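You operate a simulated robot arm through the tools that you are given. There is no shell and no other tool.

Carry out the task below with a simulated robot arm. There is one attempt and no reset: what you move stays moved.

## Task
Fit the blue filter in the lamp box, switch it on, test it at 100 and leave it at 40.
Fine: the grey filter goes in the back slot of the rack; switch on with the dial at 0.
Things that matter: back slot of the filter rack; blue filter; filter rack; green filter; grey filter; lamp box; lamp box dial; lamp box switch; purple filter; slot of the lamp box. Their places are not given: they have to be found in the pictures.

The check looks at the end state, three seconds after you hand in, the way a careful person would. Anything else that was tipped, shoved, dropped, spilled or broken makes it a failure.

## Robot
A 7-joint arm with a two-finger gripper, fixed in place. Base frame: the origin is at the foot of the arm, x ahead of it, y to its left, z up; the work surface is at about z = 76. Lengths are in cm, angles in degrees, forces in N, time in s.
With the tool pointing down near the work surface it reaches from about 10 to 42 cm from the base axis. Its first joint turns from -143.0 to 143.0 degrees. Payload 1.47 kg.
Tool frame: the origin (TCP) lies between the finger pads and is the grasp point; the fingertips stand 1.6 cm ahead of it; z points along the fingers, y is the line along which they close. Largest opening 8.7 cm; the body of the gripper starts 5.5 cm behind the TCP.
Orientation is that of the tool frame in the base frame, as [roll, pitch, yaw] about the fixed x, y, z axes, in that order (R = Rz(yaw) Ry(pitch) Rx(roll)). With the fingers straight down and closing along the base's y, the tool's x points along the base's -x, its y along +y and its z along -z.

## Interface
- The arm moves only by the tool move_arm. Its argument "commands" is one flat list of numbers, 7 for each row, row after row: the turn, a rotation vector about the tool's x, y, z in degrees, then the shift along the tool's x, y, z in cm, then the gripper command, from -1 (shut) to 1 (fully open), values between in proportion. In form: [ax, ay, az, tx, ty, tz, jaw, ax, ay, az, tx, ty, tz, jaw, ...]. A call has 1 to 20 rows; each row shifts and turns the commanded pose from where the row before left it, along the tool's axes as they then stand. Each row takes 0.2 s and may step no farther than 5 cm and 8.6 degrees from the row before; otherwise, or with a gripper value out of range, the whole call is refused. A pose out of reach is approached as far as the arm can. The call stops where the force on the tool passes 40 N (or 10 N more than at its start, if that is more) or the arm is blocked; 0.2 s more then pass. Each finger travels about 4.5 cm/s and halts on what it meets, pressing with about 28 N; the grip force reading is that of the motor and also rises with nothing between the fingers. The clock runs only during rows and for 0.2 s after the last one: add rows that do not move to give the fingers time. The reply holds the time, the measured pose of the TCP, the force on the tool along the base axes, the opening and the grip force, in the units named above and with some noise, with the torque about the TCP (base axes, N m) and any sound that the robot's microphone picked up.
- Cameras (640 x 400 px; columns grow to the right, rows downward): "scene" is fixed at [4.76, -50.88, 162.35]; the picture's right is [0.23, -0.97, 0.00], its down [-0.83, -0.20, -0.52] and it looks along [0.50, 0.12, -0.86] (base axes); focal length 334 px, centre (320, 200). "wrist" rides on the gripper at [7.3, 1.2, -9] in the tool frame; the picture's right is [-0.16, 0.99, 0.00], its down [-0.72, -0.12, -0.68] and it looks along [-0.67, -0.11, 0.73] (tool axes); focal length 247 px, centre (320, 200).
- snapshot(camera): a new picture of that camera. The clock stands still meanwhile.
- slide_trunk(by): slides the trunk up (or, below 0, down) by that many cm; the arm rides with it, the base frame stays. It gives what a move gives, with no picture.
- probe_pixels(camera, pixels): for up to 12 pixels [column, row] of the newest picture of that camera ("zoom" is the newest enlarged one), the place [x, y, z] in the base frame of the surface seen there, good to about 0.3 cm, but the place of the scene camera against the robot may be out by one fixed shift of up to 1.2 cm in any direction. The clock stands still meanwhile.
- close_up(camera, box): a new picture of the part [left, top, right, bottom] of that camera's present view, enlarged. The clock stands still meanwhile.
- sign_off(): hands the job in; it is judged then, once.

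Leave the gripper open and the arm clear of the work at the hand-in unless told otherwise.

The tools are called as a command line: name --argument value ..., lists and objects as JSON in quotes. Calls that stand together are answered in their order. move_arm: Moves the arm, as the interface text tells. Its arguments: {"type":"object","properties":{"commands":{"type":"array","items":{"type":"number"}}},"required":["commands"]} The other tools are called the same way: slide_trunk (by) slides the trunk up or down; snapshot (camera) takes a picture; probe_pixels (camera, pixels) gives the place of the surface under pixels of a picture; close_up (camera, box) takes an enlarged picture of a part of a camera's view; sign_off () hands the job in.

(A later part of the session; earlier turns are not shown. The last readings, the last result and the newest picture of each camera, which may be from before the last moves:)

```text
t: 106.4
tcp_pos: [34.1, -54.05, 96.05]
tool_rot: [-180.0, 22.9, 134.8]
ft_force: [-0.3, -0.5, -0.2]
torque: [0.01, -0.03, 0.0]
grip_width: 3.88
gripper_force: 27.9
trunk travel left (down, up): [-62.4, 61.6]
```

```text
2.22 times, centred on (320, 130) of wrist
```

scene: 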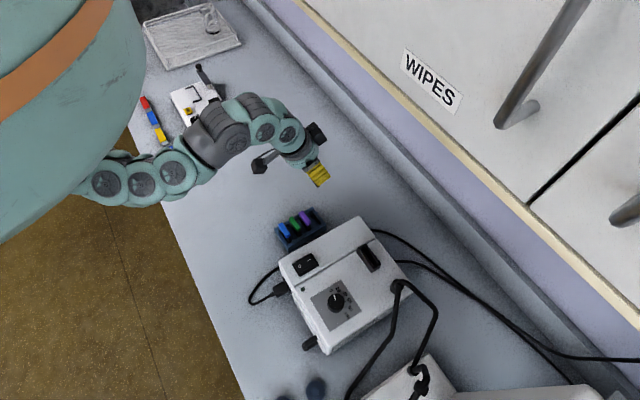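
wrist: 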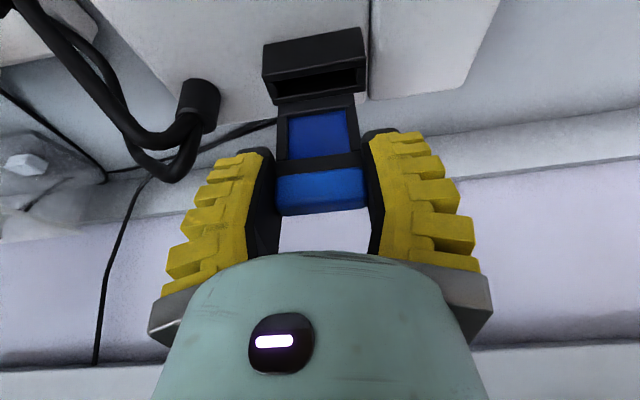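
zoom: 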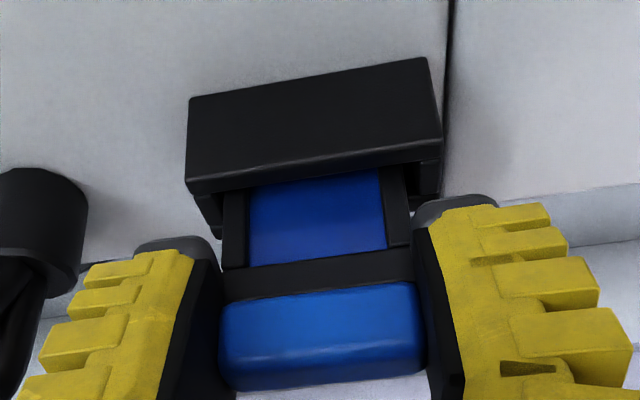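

The blue frame is sliding into the slot. I'll go on to the seat, with TCP about 95.2 expected.

move_arm --commands '[0, 0, 0, 0.19, 0, 0.46, -1, 0, 0, 0, 0, 0, 0, -1]'

move_arm --commands '[0, 0, 0, 0.14, 0, 0.34, -1, 0, 0, 0, 0, 0, 0, -1]'

```text
t: 107.0
tcp_pos: [34.1, -54.1, 95.39]
tool_rot: [-179.9, 22.9, 134.7]
ft_force: [0.5, -0.5, -0.3]
torque: [0.01, -0.04, 0.01]
grip_width: 3.88
gripper_force: 28.3
trunk travel left (down, up): [-62.4, 61.6]
```

```text
t: 107.6
tcp_pos: [34.12, -54.21, 95.11]
tool_rot: [-179.9, 22.9, 134.8]
ft_force: [-0.8, 3.0, 5.6]
torque: [0.13, 0.11, 0.04]
grip_width: 3.93
gripper_force: 28.5
trunk travel left (down, up): [-62.4, 61.6]
```

It has touched bottom (5.6 N at z=95.1), so it's seated. I'll open the fingers, raise the trunk 9 cm and check.

move_arm --commands '[0, 0, 0, 0, 0, 0, 0.0, 0, 0, 0, 0, 0, 0, 0.2, 0, 0, 0, 0, 0, 0, 0.4, 0, 0, 0, 0, 0, 0, 0.4]'

slide_trunk --by 8

snapshot --camera "wrist"

snapshot --camera "scene"

```text
t: 108.6
tcp_pos: [34.16, -54.17, 95.09]
tool_rot: [-179.9, 22.8, 134.6]
ft_force: [0.2, 0.0, 0.8]
torque: [-0.01, 0.02, 0.02]
grip_width: 6.54
gripper_force: 3.0
trunk travel left (down, up): [-62.4, 61.6]
```

```text
t: 109.8
tcp_pos: [34.11, -54.08, 103.05]
tool_rot: [-179.9, 22.8, 134.7]
ft_force: [-0.2, -0.6, 0.0]
torque: [-0.01, 0.0, 0.02]
grip_width: 6.52
gripper_force: 2.8
trunk travel left (down, up): [-70.4, 53.6]
```

```text
taken
```

wrist: 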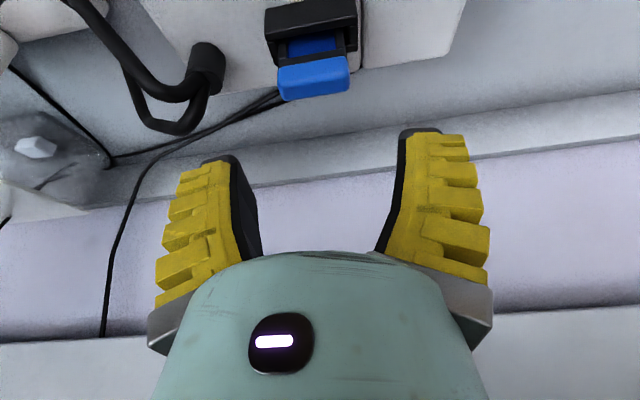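

```text
taken
```

scene: 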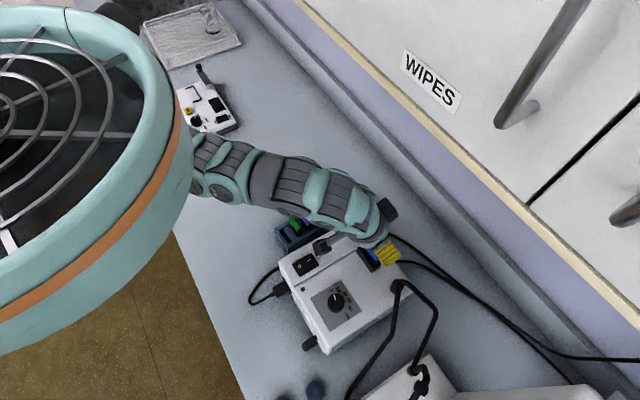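

Blue is seated in the lamp, with its cap at (312,78). Next is the switch. I'll untilt to vertical while backing inward, then turn to yaw about 43 so the closed fingertips are narrow along the O–I line.

move_arm --commands '[0, 7.6, 0, 2.5, 0, -0.8, 0.4, 0, 7.6, 0, 2.5, 0, -0.5, 0.4, 0, 7.6, 0, 2.5, 0, 0, 0.4, 0, 0, 0, 2.5, 0, 0, 0.4, 0, 0, 0, 0, 0, 0, 0.4]'

move_arm --commands '[0, 0, 8.36, 0, 0, 0, 0.4, 0, 0, 8.36, 0, 0, 0, 0.4, 0, 0, 8.36, 0, 0, 0, 0.4, 0, 0, 8.36, 0, 0, 0, 0.4, 0, 0, 8.36, 0, 0, 0, 0.4, 0, 0, 8.36, 0, 0, 0, 0.4, 0, 0, 8.36, 0, 0, 0, 0.4, 0, 0, 8.36, 0, 0, 0, 0.4, 0, 0, 8.36, 0, 0, 0, 0.4, 0, 0, 8.36, 0, 0, 0, 0.4, 0, 0, 8.36, 0, 0, 0, 0.4]'

snapshot --camera "wrist"

snapshot --camera "scene"

```text
t: 111.0
tcp_pos: [26.92, -46.74, 102.27]
tool_rot: [-179.9, -0.1, 134.7]
ft_force: [0.4, 0.3, 0.9]
torque: [0.01, -0.03, 0.0]
grip_width: 6.54
gripper_force: 3.4
trunk travel left (down, up): [-70.4, 53.6]
```

```text
t: 113.3
tcp_pos: [26.95, -46.85, 102.32]
tool_rot: [179.9, 0.1, 42.6]
ft_force: [0.1, -0.4, 0.0]
torque: [0.02, -0.01, 0.01]
grip_width: 6.53
gripper_force: 3.6
trunk travel left (down, up): [-70.4, 53.6]
```

```text
taken
```

wrist: 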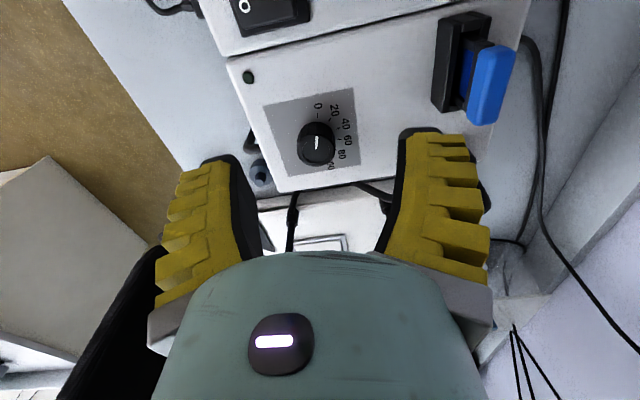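

```text
taken
```

scene: 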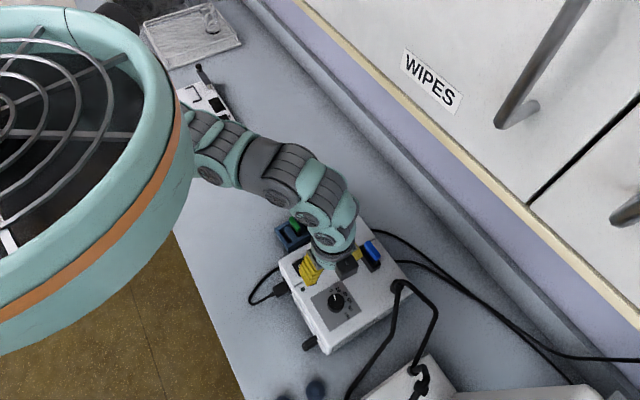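

A good vertical pose. The dial shows at (316,145) in the wrist view. I'll zoom to see the pointer and ticks.

close_up --camera "wrist" --box '[255, 80, 375, 185]'

close_up --camera "scene" --box '[310, 270, 370, 325]'

```text
3.81 times, centred on (315, 132) of wrist
```

zoom: 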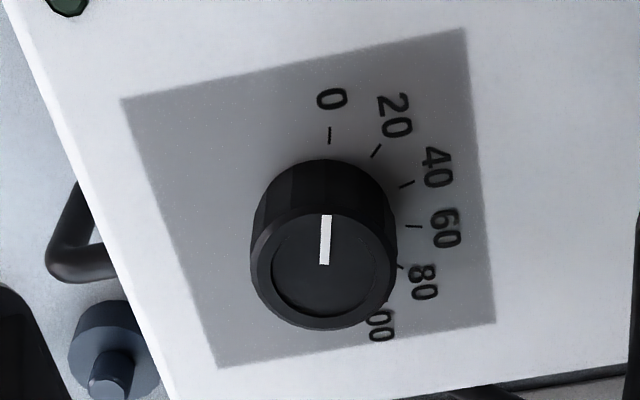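

```text
7.27 times, centred on (340, 298) of scene
```

zoom: 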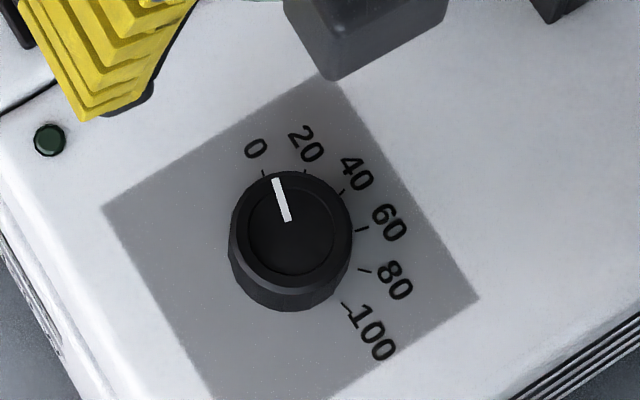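

The pointer lines up with the 0 tick in both views, so the dial is at 0. I'll close the fingers and move over the switch's I end, about (31.15,-41.8), still at z=102.

move_arm --commands '[0, 0, 0, 3.25, -0.44, 0, -0.2, 0, 0, 0, 3.25, -0.44, 0, -1, 0, 0, 0, 0, 0, 0, -1, 0, 0, 0, 0, 0, 0, -1, 0, 0, 0, 0, 0, 0, -1]'

snapshot --camera "wrist"

close_up --camera "scene" --box '[270, 225, 360, 295]'

```text
t: 114.5
tcp_pos: [31.48, -42.97, 102.11]
tool_rot: [-179.9, 0.1, 42.7]
ft_force: [1.2, 0.2, -0.2]
torque: [-0.03, -0.01, 0.02]
grip_width: 0.0
gripper_force: 25.3
out of reach, approached as far as the arm can: row 2
trunk travel left (down, up): [-70.4, 53.6]
```

```text
taken
```

wrist: 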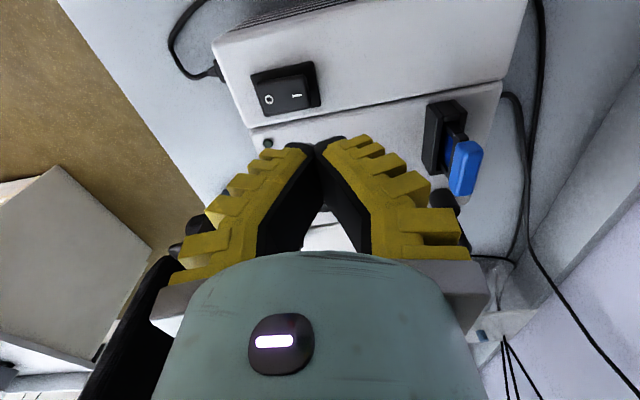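

```text
5.71 times, centred on (315, 260) of scene
```

zoom: 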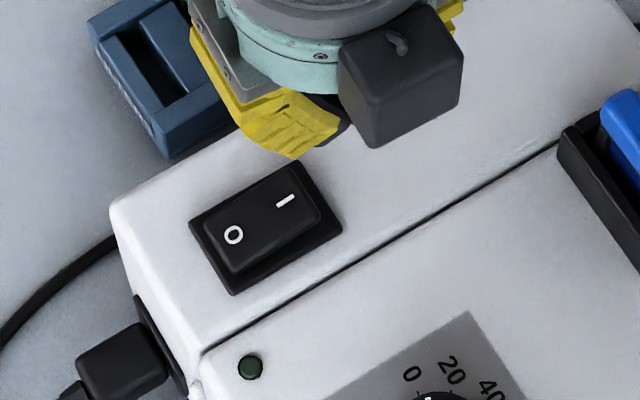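

The fingers are closed. I'm about 1 cm short of the I end. I'll probe the switch from this wrist view to refine the target.

close_up --camera "wrist" --box '[235, 45, 345, 125]'

probe_pixels --camera "zoom" --pixels '[[190, 315], [360, 290], [125, 205], [430, 115], [475, 315], [190, 395], [160, 260], [410, 230], [440, 320], [390, 195], [420, 340], [275, 300]]'

```text
5.00 times, centred on (290, 85) of wrist
```

zoom: 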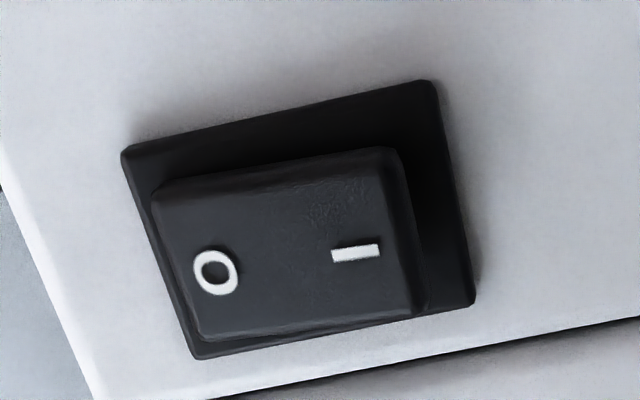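

```text
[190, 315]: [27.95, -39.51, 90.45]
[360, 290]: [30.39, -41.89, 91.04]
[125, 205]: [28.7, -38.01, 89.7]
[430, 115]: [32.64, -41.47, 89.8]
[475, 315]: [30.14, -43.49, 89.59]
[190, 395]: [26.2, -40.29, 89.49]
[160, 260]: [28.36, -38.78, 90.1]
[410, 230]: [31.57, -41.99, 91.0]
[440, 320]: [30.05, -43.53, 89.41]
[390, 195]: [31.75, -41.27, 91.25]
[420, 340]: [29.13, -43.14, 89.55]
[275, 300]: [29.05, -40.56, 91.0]
```

The rocker's I end centre is about (31.5,-41.95) and the I mark about (30.9,-41.45), rocker top about 91.1. I'll move to (31.0,-41.5) while descending to z=96.

move_arm --commands '[0, 0, 0, 0, 0, 3, -1, 0, 0, 0, 0.32, -0.7, 1.5, -1, 0, 0, 0, 0.32, -0.7, 1.5, -1, 0, 0, 0, 0, 0, 0, -1]'

```text
t: 115.5
tcp_pos: [31.12, -41.51, 96.0]
tool_rot: [179.9, 0.0, 42.7]
ft_force: [-0.9, 0.2, -0.9]
torque: [0.02, 0.02, -0.02]
grip_width: 0.0
gripper_force: 27.9
trunk travel left (down, up): [-70.4, 53.6]
```

I'm at (31.12,-41.51,96.0). I'll check the fingertip alignment over the I end.

close_up --camera "wrist" --box '[240, 60, 400, 200]'

close_up --camera "scene" --box '[280, 225, 350, 285]'

```text
2.86 times, centred on (320, 130) of wrist
```

zoom: 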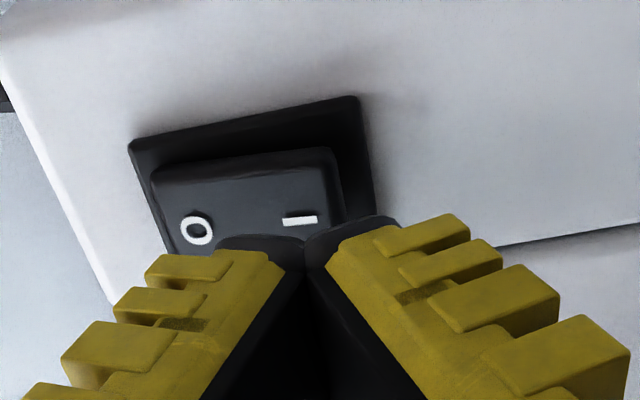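

```text
6.67 times, centred on (315, 255) of scene
```

zoom: 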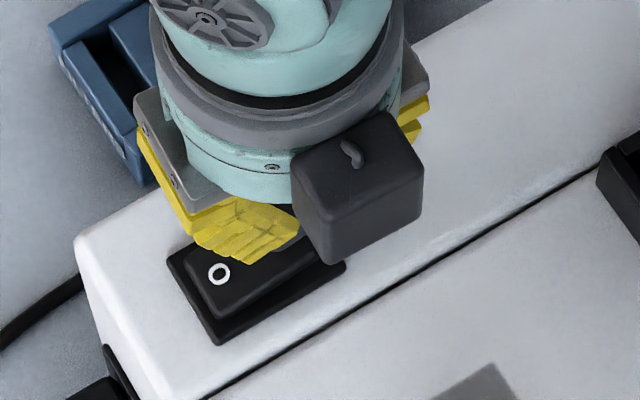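

The press point lands just past the I mark, well beyond the rocker's middle. I'll descend 2.9 cm, then press in small steps, watching the force and sound.

move_arm --commands '[0, 0, 0, 0, 0, 1.5, -1, 0, 0, 0, 0, 0, 1.4, -1, 0, 0, 0, 0, 0, 0, -1]'

move_arm --commands '[0, 0, 0, 0, 0, 0.35, -1, 0, 0, 0, 0, 0, 0, -1]'

```text
t: 116.3
tcp_pos: [31.01, -41.73, 93.08]
tool_rot: [179.9, 0.1, 42.7]
ft_force: [-0.3, -0.4, 0.0]
torque: [0.02, 0.01, -0.01]
grip_width: 0.01
gripper_force: 28.1
trunk travel left (down, up): [-70.4, 53.6]
```

```text
t: 117.0
tcp_pos: [30.81, -41.65, 92.81]
tool_rot: [179.9, 0.2, 42.7]
ft_force: [-0.4, 0.3, 0.7]
torque: [0.02, -0.01, 0.0]
grip_width: 0.0
gripper_force: 28.1
trunk travel left (down, up): [-70.4, 53.6]
```

move_arm --commands '[0, 0, 0, 0, 0, 0.3, -1, 0, 0, 0, 0, 0, 0, -1]'

move_arm --commands '[0, 0, 0, 0, 0, 0.25, -1, 0, 0, 0, 0, 0, 0, -1]'

```text
t: 117.5
tcp_pos: [31.0, -41.69, 92.43]
tool_rot: [179.9, 0.1, 42.7]
ft_force: [0.6, -1.0, 2.1]
torque: [-0.04, -0.02, 0.0]
grip_width: 0.59
gripper_force: 28.3
trunk travel left (down, up): [-70.4, 53.6]
```

```text
t: 118.2
tcp_pos: [31.15, -41.82, 92.32]
tool_rot: [179.7, 0.1, 42.7]
ft_force: [1.7, 0.5, 11.3]
torque: [0.11, 0.14, -0.01]
grip_width: 0.01
gripper_force: 28.0
trunk travel left (down, up): [-70.4, 53.6]
```

The force is building (11 N). I'll press a little further.

move_arm --commands '[0, 0, 0, 0, 0, 0.25, -1, 0, 0, 0, 0, 0, 0, -1]'

close_up --camera "scene" --box '[270, 225, 360, 295]'

```text
t: 118.6
tcp_pos: [31.14, -42.0, 92.26]
tool_rot: [179.4, 0.2, 42.7]
ft_force: [0.8, 3.9, 18.8]
torque: [0.17, 0.19, -0.05]
grip_width: 0.0
gripper_force: 27.4
trunk travel left (down, up): [-70.4, 53.6]
stopped in row 2: the force on the tool passed its limit at 42 N (the readings are from after the stop); the commanded pose is now the measured one
```

```text
5.71 times, centred on (315, 260) of scene
```

zoom: 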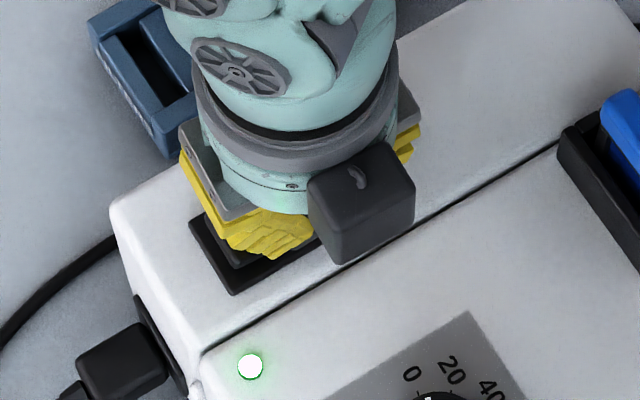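

The green LED at (250,367) is lit, so the lamp is on with the dial at 0. I'll back straight up.

move_arm --commands '[0, 0, 0, 0, 0, -1.5, -1, 0, 0, 0, 0, 0, -3, -1, 0, 0, 0, 0, 0, -3, -1, 0, 0, 0, 0, 0, 0, -1]'

snapshot --camera "scene"

close_up --camera "wrist" --box '[200, 40, 440, 200]'

```text
t: 119.6
tcp_pos: [31.0, -42.33, 99.56]
tool_rot: [179.8, 0.2, 42.7]
ft_force: [-0.2, -0.3, -0.5]
torque: [0.03, 0.0, -0.02]
grip_width: 0.0
gripper_force: 28.0
out of reach, approached as far as the arm can: row 3
trunk travel left (down, up): [-70.4, 53.6]
```

```text
taken
```

scene: 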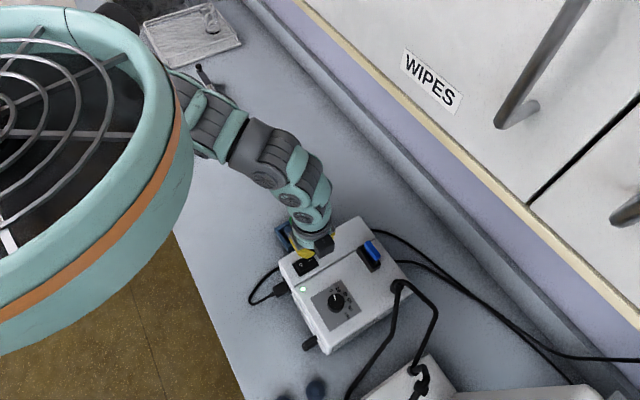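

```text
2.50 times, centred on (320, 120) of wrist
```

zoom: 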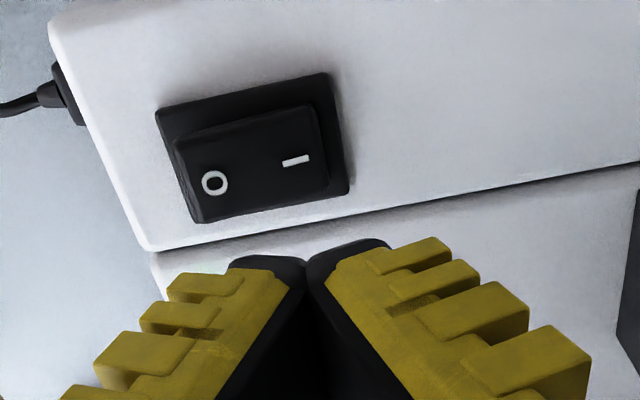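

The I side is down now and the LED stays lit. Next is the dial. I'll move over it at z≈97 and open the fingers to about 5 cm.

move_arm --commands '[0, 0, 0, -3.38, -0.17, 0.85, -0.5, 0, 0, 0, -3.38, -0.17, 0.85, 0.1, 0, 0, 0, -3.38, -0.17, 0.85, 0.15, 0, 0, 0, 0, 0, 0, 0.15, 0, 0, 0, 0, 0, 0, 0.15]'

snapshot --camera "wrist"

close_up --camera "wrist" --box '[240, 60, 400, 200]'

```text
t: 120.8
tcp_pos: [23.37, -48.76, 97.1]
tool_rot: [179.8, 0.1, 42.7]
ft_force: [0.4, 0.2, -0.8]
torque: [-0.03, -0.01, -0.02]
grip_width: 5.53
gripper_force: 4.0
trunk travel left (down, up): [-70.4, 53.6]
```

```text
taken
```

wrist: 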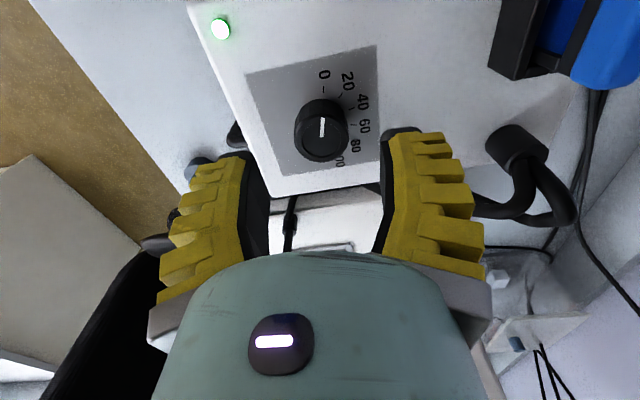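

```text
2.86 times, centred on (320, 130) of wrist
```

zoom: 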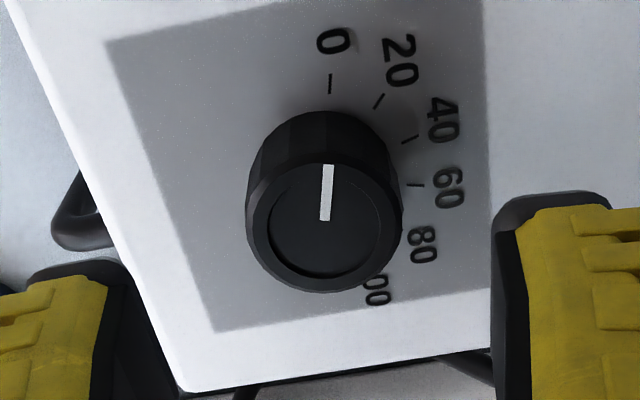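

The dial is right below. I'll probe the knob's top disc edges for its centre, and the ticks.

probe_pixels --camera "zoom" --pixels '[[262, 222], [392, 212], [328, 165], [325, 282], [325, 222], [328, 172], [325, 214], [331, 85], [379, 101], [410, 138], [416, 184], [280, 260]]'

```text
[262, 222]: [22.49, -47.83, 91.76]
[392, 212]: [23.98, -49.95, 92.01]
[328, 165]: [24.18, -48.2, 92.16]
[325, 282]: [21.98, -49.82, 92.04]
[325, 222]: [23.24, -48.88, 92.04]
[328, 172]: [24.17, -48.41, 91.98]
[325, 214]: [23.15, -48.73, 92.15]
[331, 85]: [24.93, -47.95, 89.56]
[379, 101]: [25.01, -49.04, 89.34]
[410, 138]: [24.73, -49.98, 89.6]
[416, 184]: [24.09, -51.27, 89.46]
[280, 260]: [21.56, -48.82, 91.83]
```

The knob centre is about (23.17,-48.93), with a diameter near 2.9 and its top at 92.1. I'll centre on it and turn to the starting heading, yaw 115. Then I'll rehearse the 150° clockwise turn above the knob to be sure the wrist can do it.

move_arm --commands '[0, 0, 0, -0.26, 0, 0, 0.15, 0, 0, -8.03, 0, 0, 0, 0.15, 0, 0, -8.03, 0, 0, 0, 0.15, 0, 0, -8.03, 0, 0, 0, 0.15, 0, 0, -8.03, 0, 0, 0, 0.15, 0, 0, -8.03, 0, 0, 0, 0.15, 0, 0, -8.03, 0, 0, 0, 0.15, 0, 0, -8.03, 0, 0, 0, 0.15, 0, 0, -8.03, 0, 0, 0, 0.15, 0, 0, -8.03, 0, 0, 0, 0.15, 0, 0, 0, 0, 0, 0, 0.15]'

move_arm --commands '[0, 0, 8.34, 0, 0, 0, 0.15, 0, 0, 8.34, 0, 0, 0, 0.15, 0, 0, 8.34, 0, 0, 0, 0.15, 0, 0, 8.34, 0, 0, 0, 0.15, 0, 0, 8.34, 0, 0, 0, 0.15, 0, 0, 8.34, 0, 0, 0, 0.15, 0, 0, 8.34, 0, 0, 0, 0.15, 0, 0, 8.34, 0, 0, 0, 0.15, 0, 0, 8.34, 0, 0, 0, 0.15, 0, 0, 8.34, 0, 0, 0, 0.15, 0, 0, 8.34, 0, 0, 0, 0.15, 0, 0, 8.34, 0, 0, 0, 0.15, 0, 0, 8.34, 0, 0, 0, 0.15, 0, 0, 8.34, 0, 0, 0, 0.15, 0, 0, 8.34, 0, 0, 0, 0.15, 0, 0, 8.34, 0, 0, 0, 0.15, 0, 0, 8.34, 0, 0, 0, 0.15, 0, 0, 8.34, 0, 0, 0, 0.15, 0, 0, 0, 0, 0, 0, 0.15]'

```text
t: 123.2
tcp_pos: [23.08, -48.88, 96.98]
tool_rot: [-179.9, 0.1, 115.0]
ft_force: [-0.2, -0.9, 0.3]
torque: [0.01, 0.0, 0.01]
grip_width: 5.53
gripper_force: 4.2
trunk travel left (down, up): [-70.4, 53.6]
```

```text
t: 127.2
tcp_pos: [23.03, -48.93, 96.84]
tool_rot: [179.8, -0.1, -35.4]
ft_force: [0.1, -0.5, -0.1]
torque: [-0.01, -0.01, 0.04]
grip_width: 5.54
gripper_force: 3.7
trunk travel left (down, up): [-70.4, 53.6]
```

The rehearsal worked, and yaw went 115 → -35 with the position steady. I'll turn back to 115.

move_arm --commands '[0, 0, -8.34, 0, 0, 0, 0.15, 0, 0, -8.34, 0, 0, 0, 0.15, 0, 0, -8.34, 0, 0, 0, 0.15, 0, 0, -8.34, 0, 0, 0, 0.15, 0, 0, -8.34, 0, 0, 0, 0.15, 0, 0, -8.34, 0, 0, 0, 0.15, 0, 0, -8.34, 0, 0, 0, 0.15, 0, 0, -8.34, 0, 0, 0, 0.15, 0, 0, -8.34, 0, 0, 0, 0.15, 0, 0, -8.34, 0, 0, 0, 0.15, 0, 0, -8.34, 0, 0, 0, 0.15, 0, 0, -8.34, 0, 0, 0, 0.15, 0, 0, -8.34, 0, 0, 0, 0.15, 0, 0, -8.34, 0, 0, 0, 0.15, 0, 0, -8.34, 0, 0, 0, 0.15, 0, 0, -8.34, 0, 0, 0, 0.15, 0, 0, -8.34, 0, 0, 0, 0.15, 0, 0, -8.34, 0, 0, 0, 0.15, 0, 0, 0, -0.07, 0.08, 0, 0.15, 0, 0, 0, 0, 0, 0, 0.15]'

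move_arm --commands '[0, 0, 0, 0, 0, 2, 0.15, 0, 0, 0, 0, 0, 1.5, 0.15, 0, 0, 0, 0, 0, 1.0, 0.15, 0, 0, 0, 0, 0, 0, 0.15]'

snapshot --camera "wrist"

close_up --camera "scene" --box '[290, 255, 390, 335]'

```text
t: 131.4
tcp_pos: [23.05, -48.97, 96.94]
tool_rot: [-179.9, 0.2, 115.0]
ft_force: [-0.5, -0.3, -1.0]
torque: [0.01, 0.02, 0.01]
grip_width: 5.54
gripper_force: 3.5
trunk travel left (down, up): [-70.4, 53.6]
```

```text
t: 132.4
tcp_pos: [23.14, -48.25, 92.62]
tool_rot: [-179.9, 0.3, 114.9]
ft_force: [0.3, -0.4, 0.1]
torque: [0.0, -0.06, -0.03]
grip_width: 5.55
gripper_force: 4.3
out of reach, approached as far as the arm can: row 3
trunk travel left (down, up): [-70.4, 53.6]
```

```text
taken
```

wrist: 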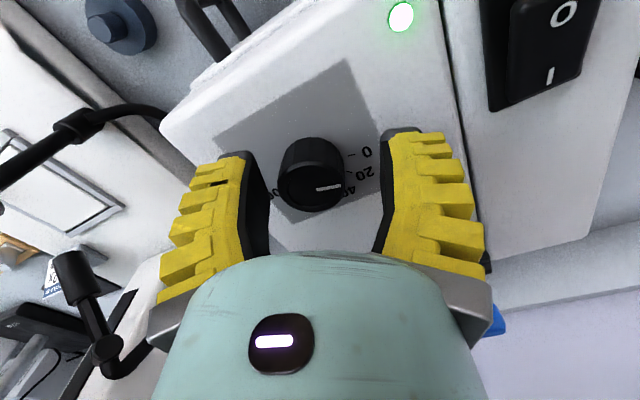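

```text
5.00 times, centred on (340, 295) of scene
```

zoom: 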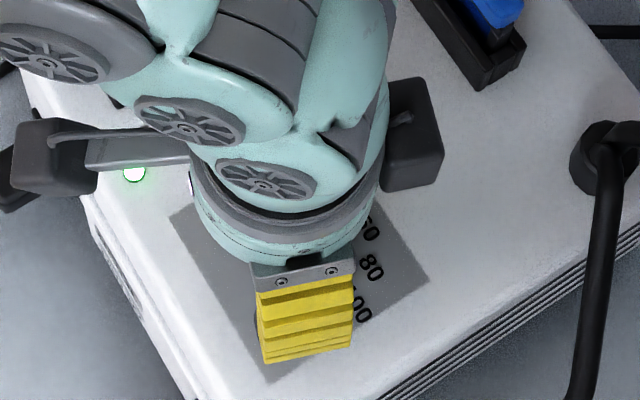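

Row 3 hit the reach limit as the shoulder is too high. I'll go back up to z=97 where the rehearsal worked, and use the trunk to descend in the same arm posture.

move_arm --commands '[0, 0, 0, 0, 0, -2.2, 0.15, 0, 0, 0, 0, 0, -2.2, 0.15, 0, 0, 0, 0, 0, 0, 0.15]'

```text
t: 133.2
tcp_pos: [22.99, -48.1, 97.04]
tool_rot: [-180.0, 0.2, 114.9]
ft_force: [-0.3, 0.1, -1.0]
torque: [0.04, 0.01, -0.06]
grip_width: 5.53
gripper_force: 3.6
trunk travel left (down, up): [-70.4, 53.6]
```

I'll correct back to the knob centre.

move_arm --commands '[0, 0, 0, -0.82, -0.2, 0, 0.15, 0, 0, 0, 0, 0, 0, 0.15, 0, 0, 0, 0, 0, 0, 0.15]'

slide_trunk --by -4

snapshot --camera "wrist"

close_up --camera "wrist" --box '[230, 100, 400, 240]'

```text
t: 134.0
tcp_pos: [23.14, -48.97, 96.99]
tool_rot: [-179.9, 0.2, 114.8]
ft_force: [1.0, 1.0, 0.4]
torque: [0.0, 0.0, 0.0]
grip_width: 5.53
gripper_force: 3.7
trunk travel left (down, up): [-70.4, 53.6]
```

```text
t: 134.8
tcp_pos: [23.13, -49.06, 93.01]
tool_rot: [-179.9, 0.3, 114.9]
ft_force: [0.2, -1.0, -0.5]
torque: [0.02, -0.01, -0.02]
grip_width: 5.53
gripper_force: 4.3
trunk travel left (down, up): [-66.4, 57.6]
```

```text
taken
```

wrist: 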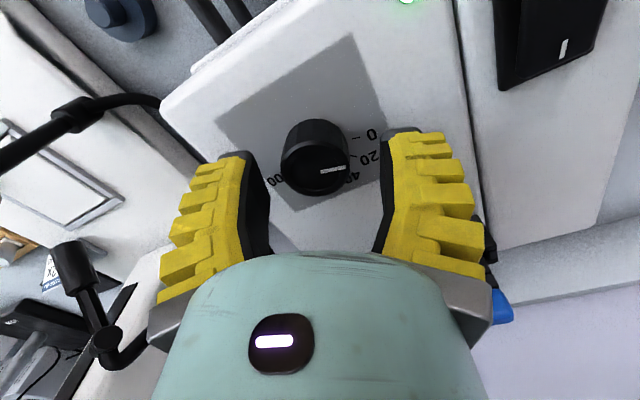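

```text
2.86 times, centred on (315, 170) of wrist
```

zoom: 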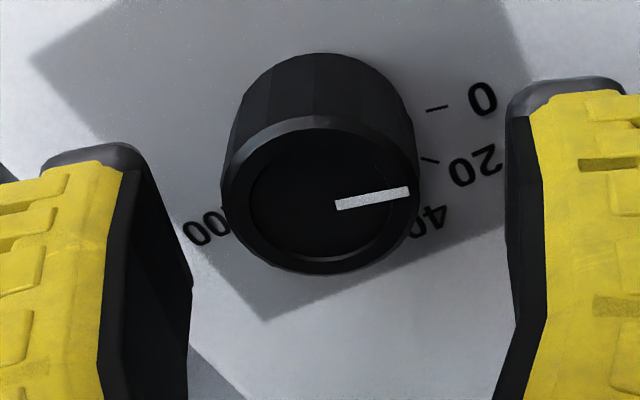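

I'll re-probe the knob top here to fine-centre before gripping.

probe_pixels --camera "zoom" --pixels '[[240, 190], [400, 180], [320, 135], [320, 258], [320, 195], [270, 145], [375, 240], [265, 235], [375, 145], [320, 215], [300, 195], [345, 170]]'

```text
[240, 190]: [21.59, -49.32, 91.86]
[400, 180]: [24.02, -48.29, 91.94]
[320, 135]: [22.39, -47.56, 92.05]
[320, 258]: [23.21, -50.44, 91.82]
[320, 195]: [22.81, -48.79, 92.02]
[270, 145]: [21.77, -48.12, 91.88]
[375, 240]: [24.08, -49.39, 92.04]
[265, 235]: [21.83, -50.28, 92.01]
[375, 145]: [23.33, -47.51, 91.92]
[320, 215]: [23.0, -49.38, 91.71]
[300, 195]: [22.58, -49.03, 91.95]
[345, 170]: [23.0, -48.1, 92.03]
```

The averaged centre is about (22.88,-48.88). I'll shift by 0.2 in x and -0.17 in y of the tool, then lower the trunk 1.4 cm and close gently on the knob.

move_arm --commands '[0, 0, 0, 0.2, -0.17, 0, 0.15, 0, 0, 0, 0, 0, 0, 0.15]'

slide_trunk --by -1.4

move_arm --commands '[0, 0, 0, 0, 0, 0, -0.1, 0, 0, 0, 0, 0, 0, -0.3, 0, 0, 0, 0, 0, 0, -0.5, 0, 0, 0, 0, 0, 0, -1, 0, 0, 0, 0, 0, 0, -1]'

close_up --camera "wrist" --box '[230, 100, 400, 240]'

```text
t: 135.4
tcp_pos: [23.0, -48.85, 92.89]
tool_rot: [-180.0, 0.4, 115.0]
ft_force: [-0.7, -0.5, -1.0]
torque: [-0.03, 0.01, -0.03]
grip_width: 5.51
gripper_force: 4.1
trunk travel left (down, up): [-66.4, 57.6]
```

```text
t: 136.0
tcp_pos: [22.99, -48.9, 91.65]
tool_rot: [-179.9, 0.3, 114.9]
ft_force: [-0.1, -0.2, -0.3]
torque: [0.0, 0.0, -0.01]
grip_width: 5.54
gripper_force: 3.4
trunk travel left (down, up): [-65.0, 59.0]
```

```text
t: 137.2
tcp_pos: [22.88, -48.88, 91.7]
tool_rot: [-179.8, 0.5, 114.9]
ft_force: [-2.6, 0.9, 6.9]
torque: [-0.36, -0.18, -0.06]
grip_width: 2.83
gripper_force: 30.0
trunk travel left (down, up): [-65.0, 59.0]
```

```text
2.86 times, centred on (315, 170) of wrist
```

zoom: 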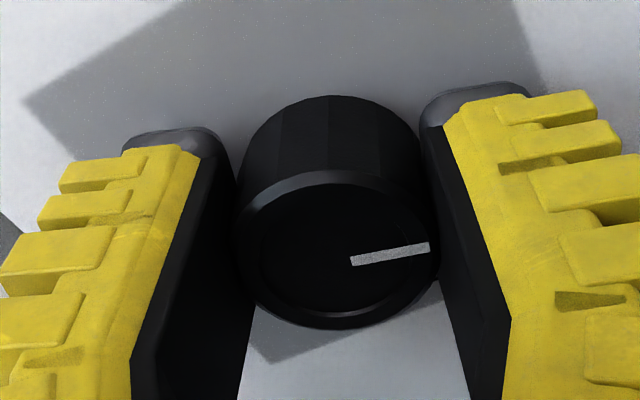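

The knob is gripped (2.83 cm). I'll turn clockwise 16° first and check the torque and the pointer.

move_arm --commands '[0, 0, 8, 0, 0, 0, -1, 0, 0, 8, 0, 0, 0, -1, 0, 0, 0, 0, 0, 0, -1]'

close_up --camera "wrist" --box '[230, 100, 400, 240]'

```text
t: 138.0
tcp_pos: [23.08, -49.13, 91.71]
tool_rot: [-179.9, 0.2, 98.8]
ft_force: [-2.8, 0.0, 10.3]
torque: [-0.16, -0.05, -0.04]
grip_width: 2.8
gripper_force: 30.4
trunk travel left (down, up): [-65.0, 59.0]
```

```text
2.86 times, centred on (315, 170) of wrist
```

zoom: 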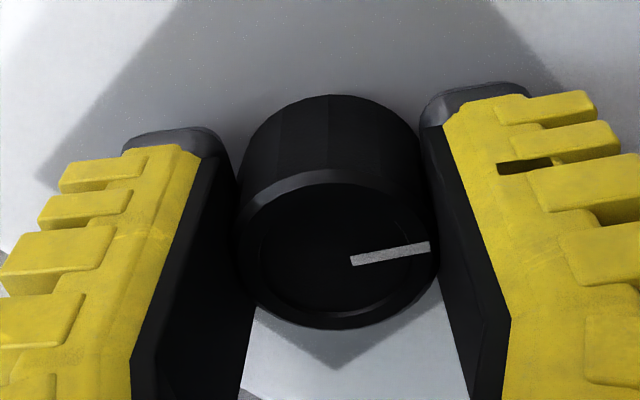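

The knob turns with the gripper. I'll continue 67°, then check.

move_arm --commands '[0, 0, 8.37, 0, 0, 0, -1, 0, 0, 8.37, 0, 0, 0, -1, 0, 0, 8.37, 0, 0, 0, -1, 0, 0, 8.37, 0, 0, 0, -1, 0, 0, 8.37, 0, 0, 0, -1, 0, 0, 8.37, 0, 0, 0, -1, 0, 0, 8.37, 0, 0, 0, -1, 0, 0, 8.37, 0, 0, 0, -1, 0, 0, 0, 0, 0, 0, -1]'

close_up --camera "scene" --box '[310, 270, 370, 325]'

close_up --camera "wrist" --box '[230, 100, 400, 240]'

```text
t: 140.0
tcp_pos: [23.25, -49.09, 91.63]
tool_rot: [179.5, 0.1, 31.9]
ft_force: [2.7, -8.2, 2.7]
torque: [-0.38, 0.43, 0.04]
grip_width: 2.79
gripper_force: 29.7
trunk travel left (down, up): [-65.0, 59.0]
```

```text
7.27 times, centred on (340, 298) of scene
```

zoom: 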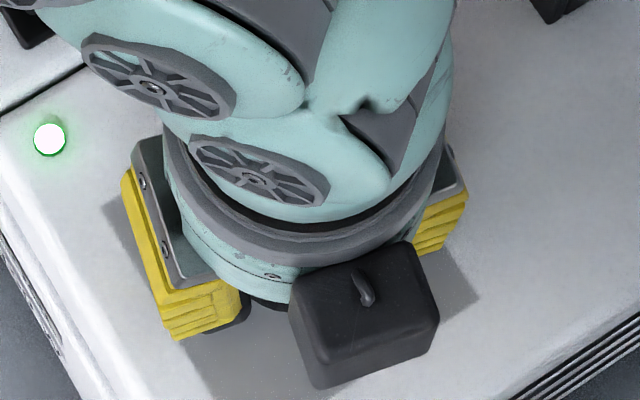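

```text
2.86 times, centred on (315, 170) of wrist
```

zoom: 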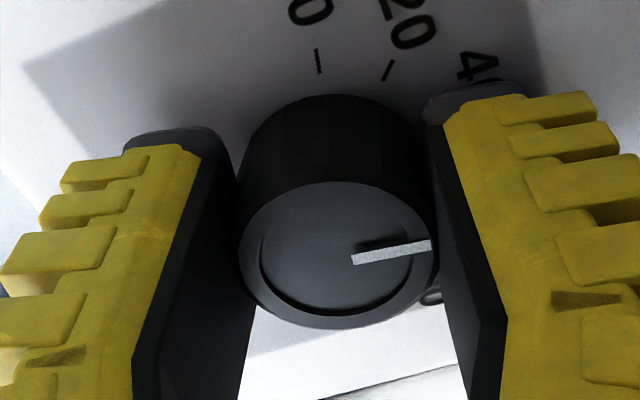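

It's following well (83° so far). I'll turn the remaining 67° to reach 100.

move_arm --commands '[0, 0, 8.37, 0, 0, 0, -1, 0, 0, 8.37, 0, 0, 0, -1, 0, 0, 8.37, 0, 0, 0, -1, 0, 0, 8.37, 0, 0, 0, -1, 0, 0, 8.37, 0, 0, 0, -1, 0, 0, 8.37, 0, 0, 0, -1, 0, 0, 8.37, 0, 0, 0, -1, 0, 0, 0, 0, 0, 0, -1]'

close_up --camera "wrist" --box '[210, 60, 420, 240]'

snapshot --camera "scene"

```text
t: 141.8
tcp_pos: [23.03, -49.18, 91.73]
tool_rot: [179.6, -0.2, -26.8]
ft_force: [3.2, -16.0, -4.6]
torque: [0.11, 0.13, 0.03]
grip_width: 2.57
gripper_force: 30.0
trunk travel left (down, up): [-65.0, 59.0]
```

```text
2.22 times, centred on (315, 150) of wrist
```

zoom: 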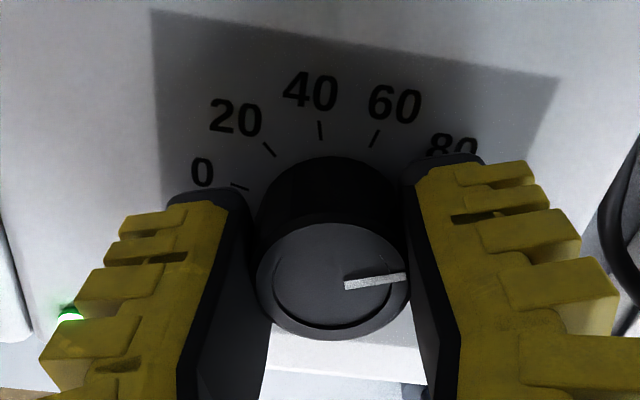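

```text
taken
```

scene: 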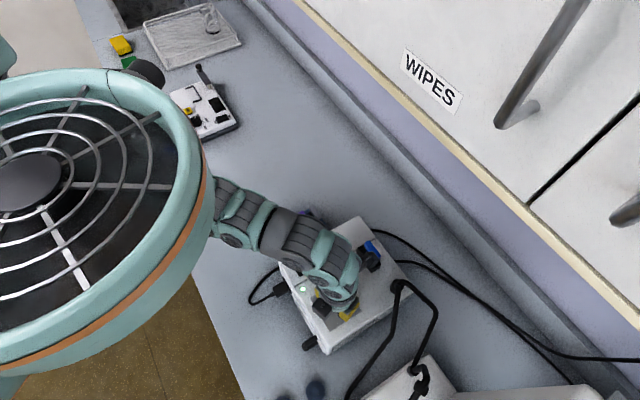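

I'm at 141.7° (about 94 on the scale). There's a side force of 16 N towards -y, so I'll relax it by shifting 0.18 cm that way, then turn the last 8.3°.

move_arm --commands '[0, 0, 0, 0.08, 0.16, 0, -1, 0, 0, 4.2, 0, 0, 0, -1, 0, 0, 4.2, 0, 0, 0, -1, 0, 0, 0, 0, 0, 0, -1]'

close_up --camera "wrist" --box '[210, 60, 420, 240]'

```text
t: 142.8
tcp_pos: [23.07, -49.21, 91.8]
tool_rot: [179.8, -0.2, -35.1]
ft_force: [2.1, -3.5, 6.7]
torque: [0.17, 0.28, 0.26]
grip_width: 2.54
gripper_force: 30.1
trunk travel left (down, up): [-65.0, 59.0]
```

```text
2.22 times, centred on (315, 150) of wrist
```

zoom: 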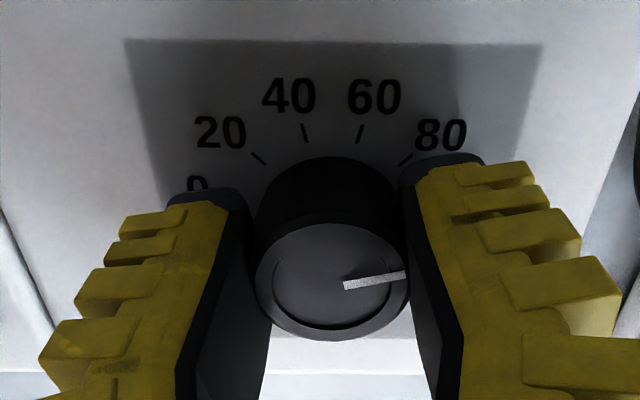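

The z torque jumped to 0.26 N·m, so the knob is at its end stop, and the pointer (345,285)→(405,273) points to 100. I'll hold there about a second as the test, with a look at the scene.

move_arm --commands '[0, 0, 1.0, 0, 0, 0, -1, 0, 0, 0, 0, 0, 0, -1, 0, 0, 0, 0, 0, 0, -1, 0, 0, 0, 0, 0, 0, -1, 0, 0, 0, 0, 0, 0, -1]'

close_up --camera "scene" --box '[270, 230, 450, 400]'

close_up --camera "wrist" --box '[230, 120, 400, 240]'

```text
t: 144.0
tcp_pos: [23.04, -49.24, 91.63]
tool_rot: [179.7, -0.3, -36.1]
ft_force: [0.9, 1.1, 11.9]
torque: [0.04, 0.01, 0.06]
grip_width: 2.58
gripper_force: 29.8
trunk travel left (down, up): [-65.0, 59.0]
```

```text
2.35 times, centred on (360, 315) of scene
```

zoom: 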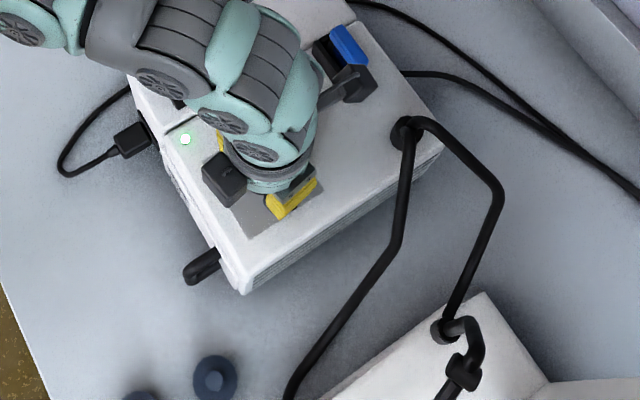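

```text
3.33 times, centred on (315, 180) of wrist
```

zoom: 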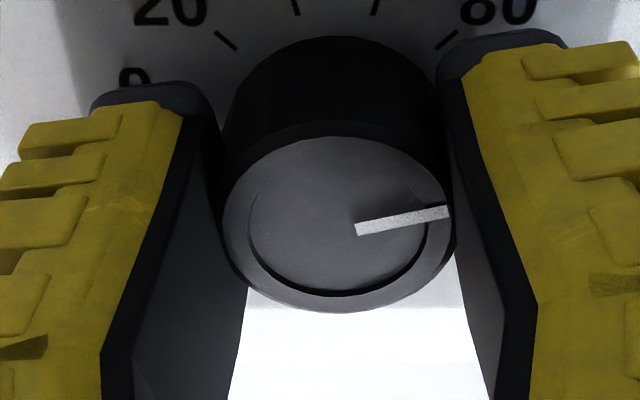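

The torque relaxed, so I want to see the pointer clearly. I'll open, raise 5 cm with the trunk, and look at the dial against the 100 mark.

move_arm --commands '[0, 0, 0, 0, 0, 0, -0.3, 0, 0, 0, 0, 0, 0, 0, 0, 0, 0, 0, 0, 0, 0.15, 0, 0, 0, 0, 0, 0, 0.15]'

slide_trunk --by 5

snapshot --camera "wrist"

close_up --camera "wrist" --box '[230, 60, 410, 200]'

```text
t: 145.0
tcp_pos: [22.95, -49.1, 91.58]
tool_rot: [179.7, -0.2, -35.9]
ft_force: [-0.3, -0.5, -0.8]
torque: [0.01, -0.02, -0.03]
grip_width: 5.52
gripper_force: 3.3
trunk travel left (down, up): [-65.0, 59.0]
```

```text
t: 145.9
tcp_pos: [22.8, -48.96, 96.6]
tool_rot: [179.7, -0.2, -36.0]
ft_force: [-0.1, -1.1, 0.0]
torque: [-0.01, 0.0, -0.01]
grip_width: 5.53
gripper_force: 3.9
trunk travel left (down, up): [-70.0, 54.0]
```

```text
taken
```

wrist: 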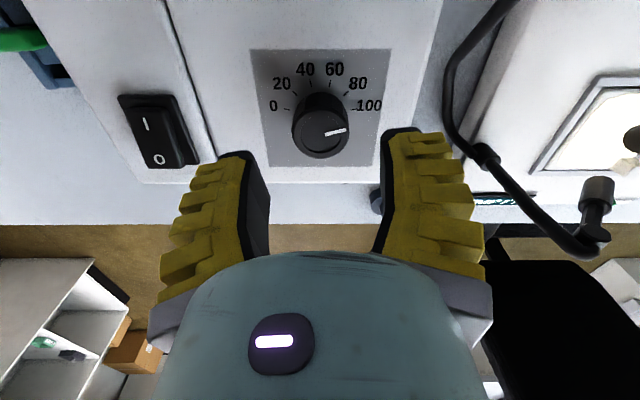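

```text
2.86 times, centred on (320, 130) of wrist
```

zoom: 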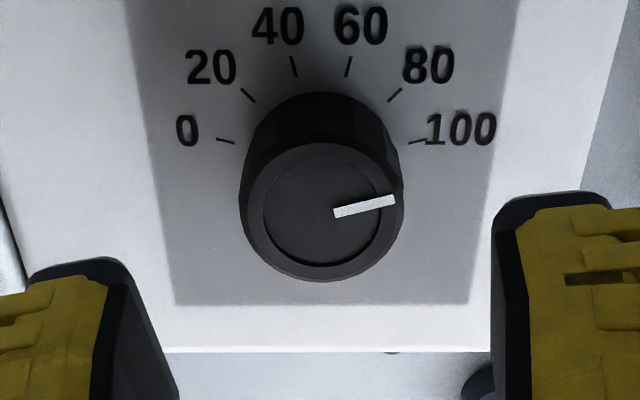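

The dial clearly reads 100 (pointer (333,212)→(396,199), parallel with the 100 tick). Now back to 40, which is 90° counter-clockwise. I'll centre 0.2 cm along tool x, lower 5 cm, and re-grip.

move_arm --commands '[0, 0, 0, 0.2, 0.03, 0, 0.15, 0, 0, 0, 0, 0, 0, 0.15]'

slide_trunk --by -5

move_arm --commands '[0, 0, 0, 0, 0, 0, -0.1, 0, 0, 0, 0, 0, 0, -0.3, 0, 0, 0, 0, 0, 0, -0.5, 0, 0, 0, 0, 0, 0, -1, 0, 0, 0, 0, 0, 0, -1]'

close_up --camera "wrist" --box '[230, 60, 410, 240]'

```text
t: 146.6
tcp_pos: [23.13, -49.22, 96.64]
tool_rot: [179.7, -0.2, -36.2]
ft_force: [-0.9, -0.6, 0.2]
torque: [0.02, 0.0, 0.01]
grip_width: 5.52
gripper_force: 3.4
trunk travel left (down, up): [-70.0, 54.0]
```

```text
t: 147.5
tcp_pos: [23.23, -49.23, 91.71]
tool_rot: [179.8, -0.1, -36.0]
ft_force: [0.4, -0.2, -0.3]
torque: [0.01, -0.01, -0.01]
grip_width: 5.53
gripper_force: 3.8
trunk travel left (down, up): [-65.0, 59.0]
```

```text
t: 148.7
tcp_pos: [23.1, -49.21, 91.66]
tool_rot: [179.8, -0.1, -36.1]
ft_force: [-2.7, 5.7, 10.4]
torque: [0.2, 0.27, -0.02]
grip_width: 2.98
gripper_force: 29.8
trunk travel left (down, up): [-65.0, 59.0]
```

```text
2.22 times, centred on (320, 150) of wrist
```

zoom: 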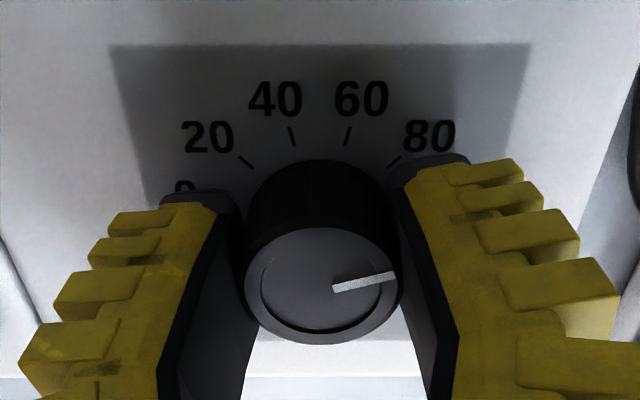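

It's gripped at full diameter (2.98). I'll turn counter-clockwise 90° to 40.

move_arm --commands '[0, 0, -8.18, 0, 0, 0, -1, 0, 0, -8.18, 0, 0, 0, -1, 0, 0, -8.18, 0, 0, 0, -1, 0, 0, -8.18, 0, 0, 0, -1, 0, 0, -8.18, 0, 0, 0, -1, 0, 0, -8.18, 0, 0, 0, -1, 0, 0, -8.18, 0, 0, 0, -1, 0, 0, -8.18, 0, 0, 0, -1, 0, 0, -8.18, 0, 0, 0, -1, 0, 0, -8.18, 0, 0, 0, -1, 0, 0, -8.18, 0, 0, 0, -1, 0, 0, 0, 0, 0, 0, -1]'

close_up --camera "wrist" --box '[230, 60, 410, 240]'

```text
t: 151.3
tcp_pos: [23.03, -49.11, 91.7]
tool_rot: [179.9, 0.3, 54.1]
ft_force: [-5.7, 2.0, 2.7]
torque: [-0.02, 0.14, 0.0]
grip_width: 2.9
gripper_force: 30.2
trunk travel left (down, up): [-65.0, 59.0]
```

```text
2.22 times, centred on (320, 150) of wrist
```

zoom: 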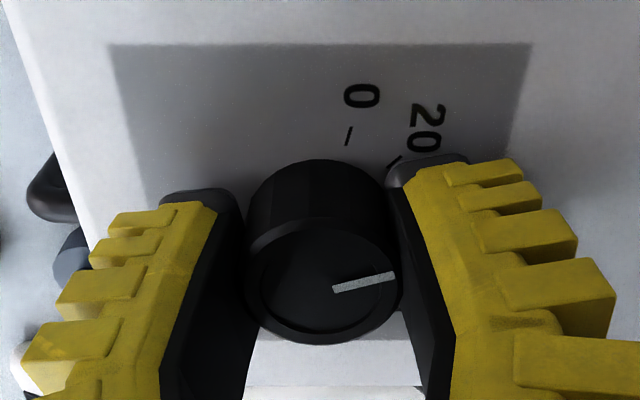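

It turned 90.2° with no slip. I'll open, raise with the trunk 6 cm, and check the reading.

move_arm --commands '[0, 0, 0, 0, 0, 0, -0.3, 0, 0, 0, 0, 0, 0, 0, 0, 0, 0, 0, 0, 0, 0.15, 0, 0, 0, 0, 0, 0, 0.15]'

slide_trunk --by 6

snapshot --camera "wrist"

close_up --camera "wrist" --box '[230, 60, 410, 200]'

```text
t: 152.3
tcp_pos: [23.14, -49.12, 91.8]
tool_rot: [179.8, 0.2, 53.8]
ft_force: [0.7, -0.4, 0.2]
torque: [0.01, -0.03, -0.01]
grip_width: 5.52
gripper_force: 4.0
trunk travel left (down, up): [-65.0, 59.0]
```

```text
t: 153.3
tcp_pos: [23.05, -49.16, 97.73]
tool_rot: [179.8, 0.1, 53.9]
ft_force: [0.0, -0.2, 0.3]
torque: [-0.01, 0.04, 0.0]
grip_width: 5.52
gripper_force: 3.7
trunk travel left (down, up): [-71.0, 53.0]
```

```text
taken
```

wrist: 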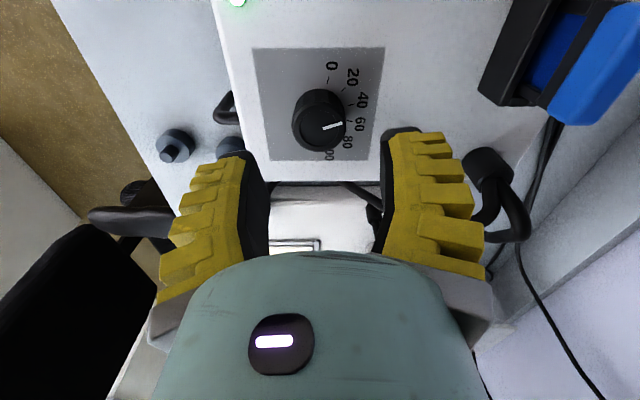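

```text
2.86 times, centred on (320, 130) of wrist
```

zoom: 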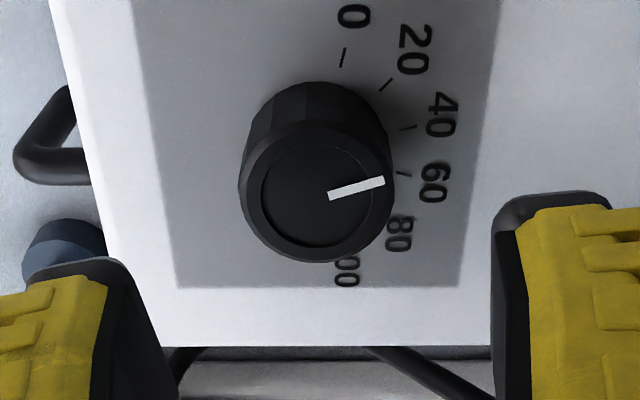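

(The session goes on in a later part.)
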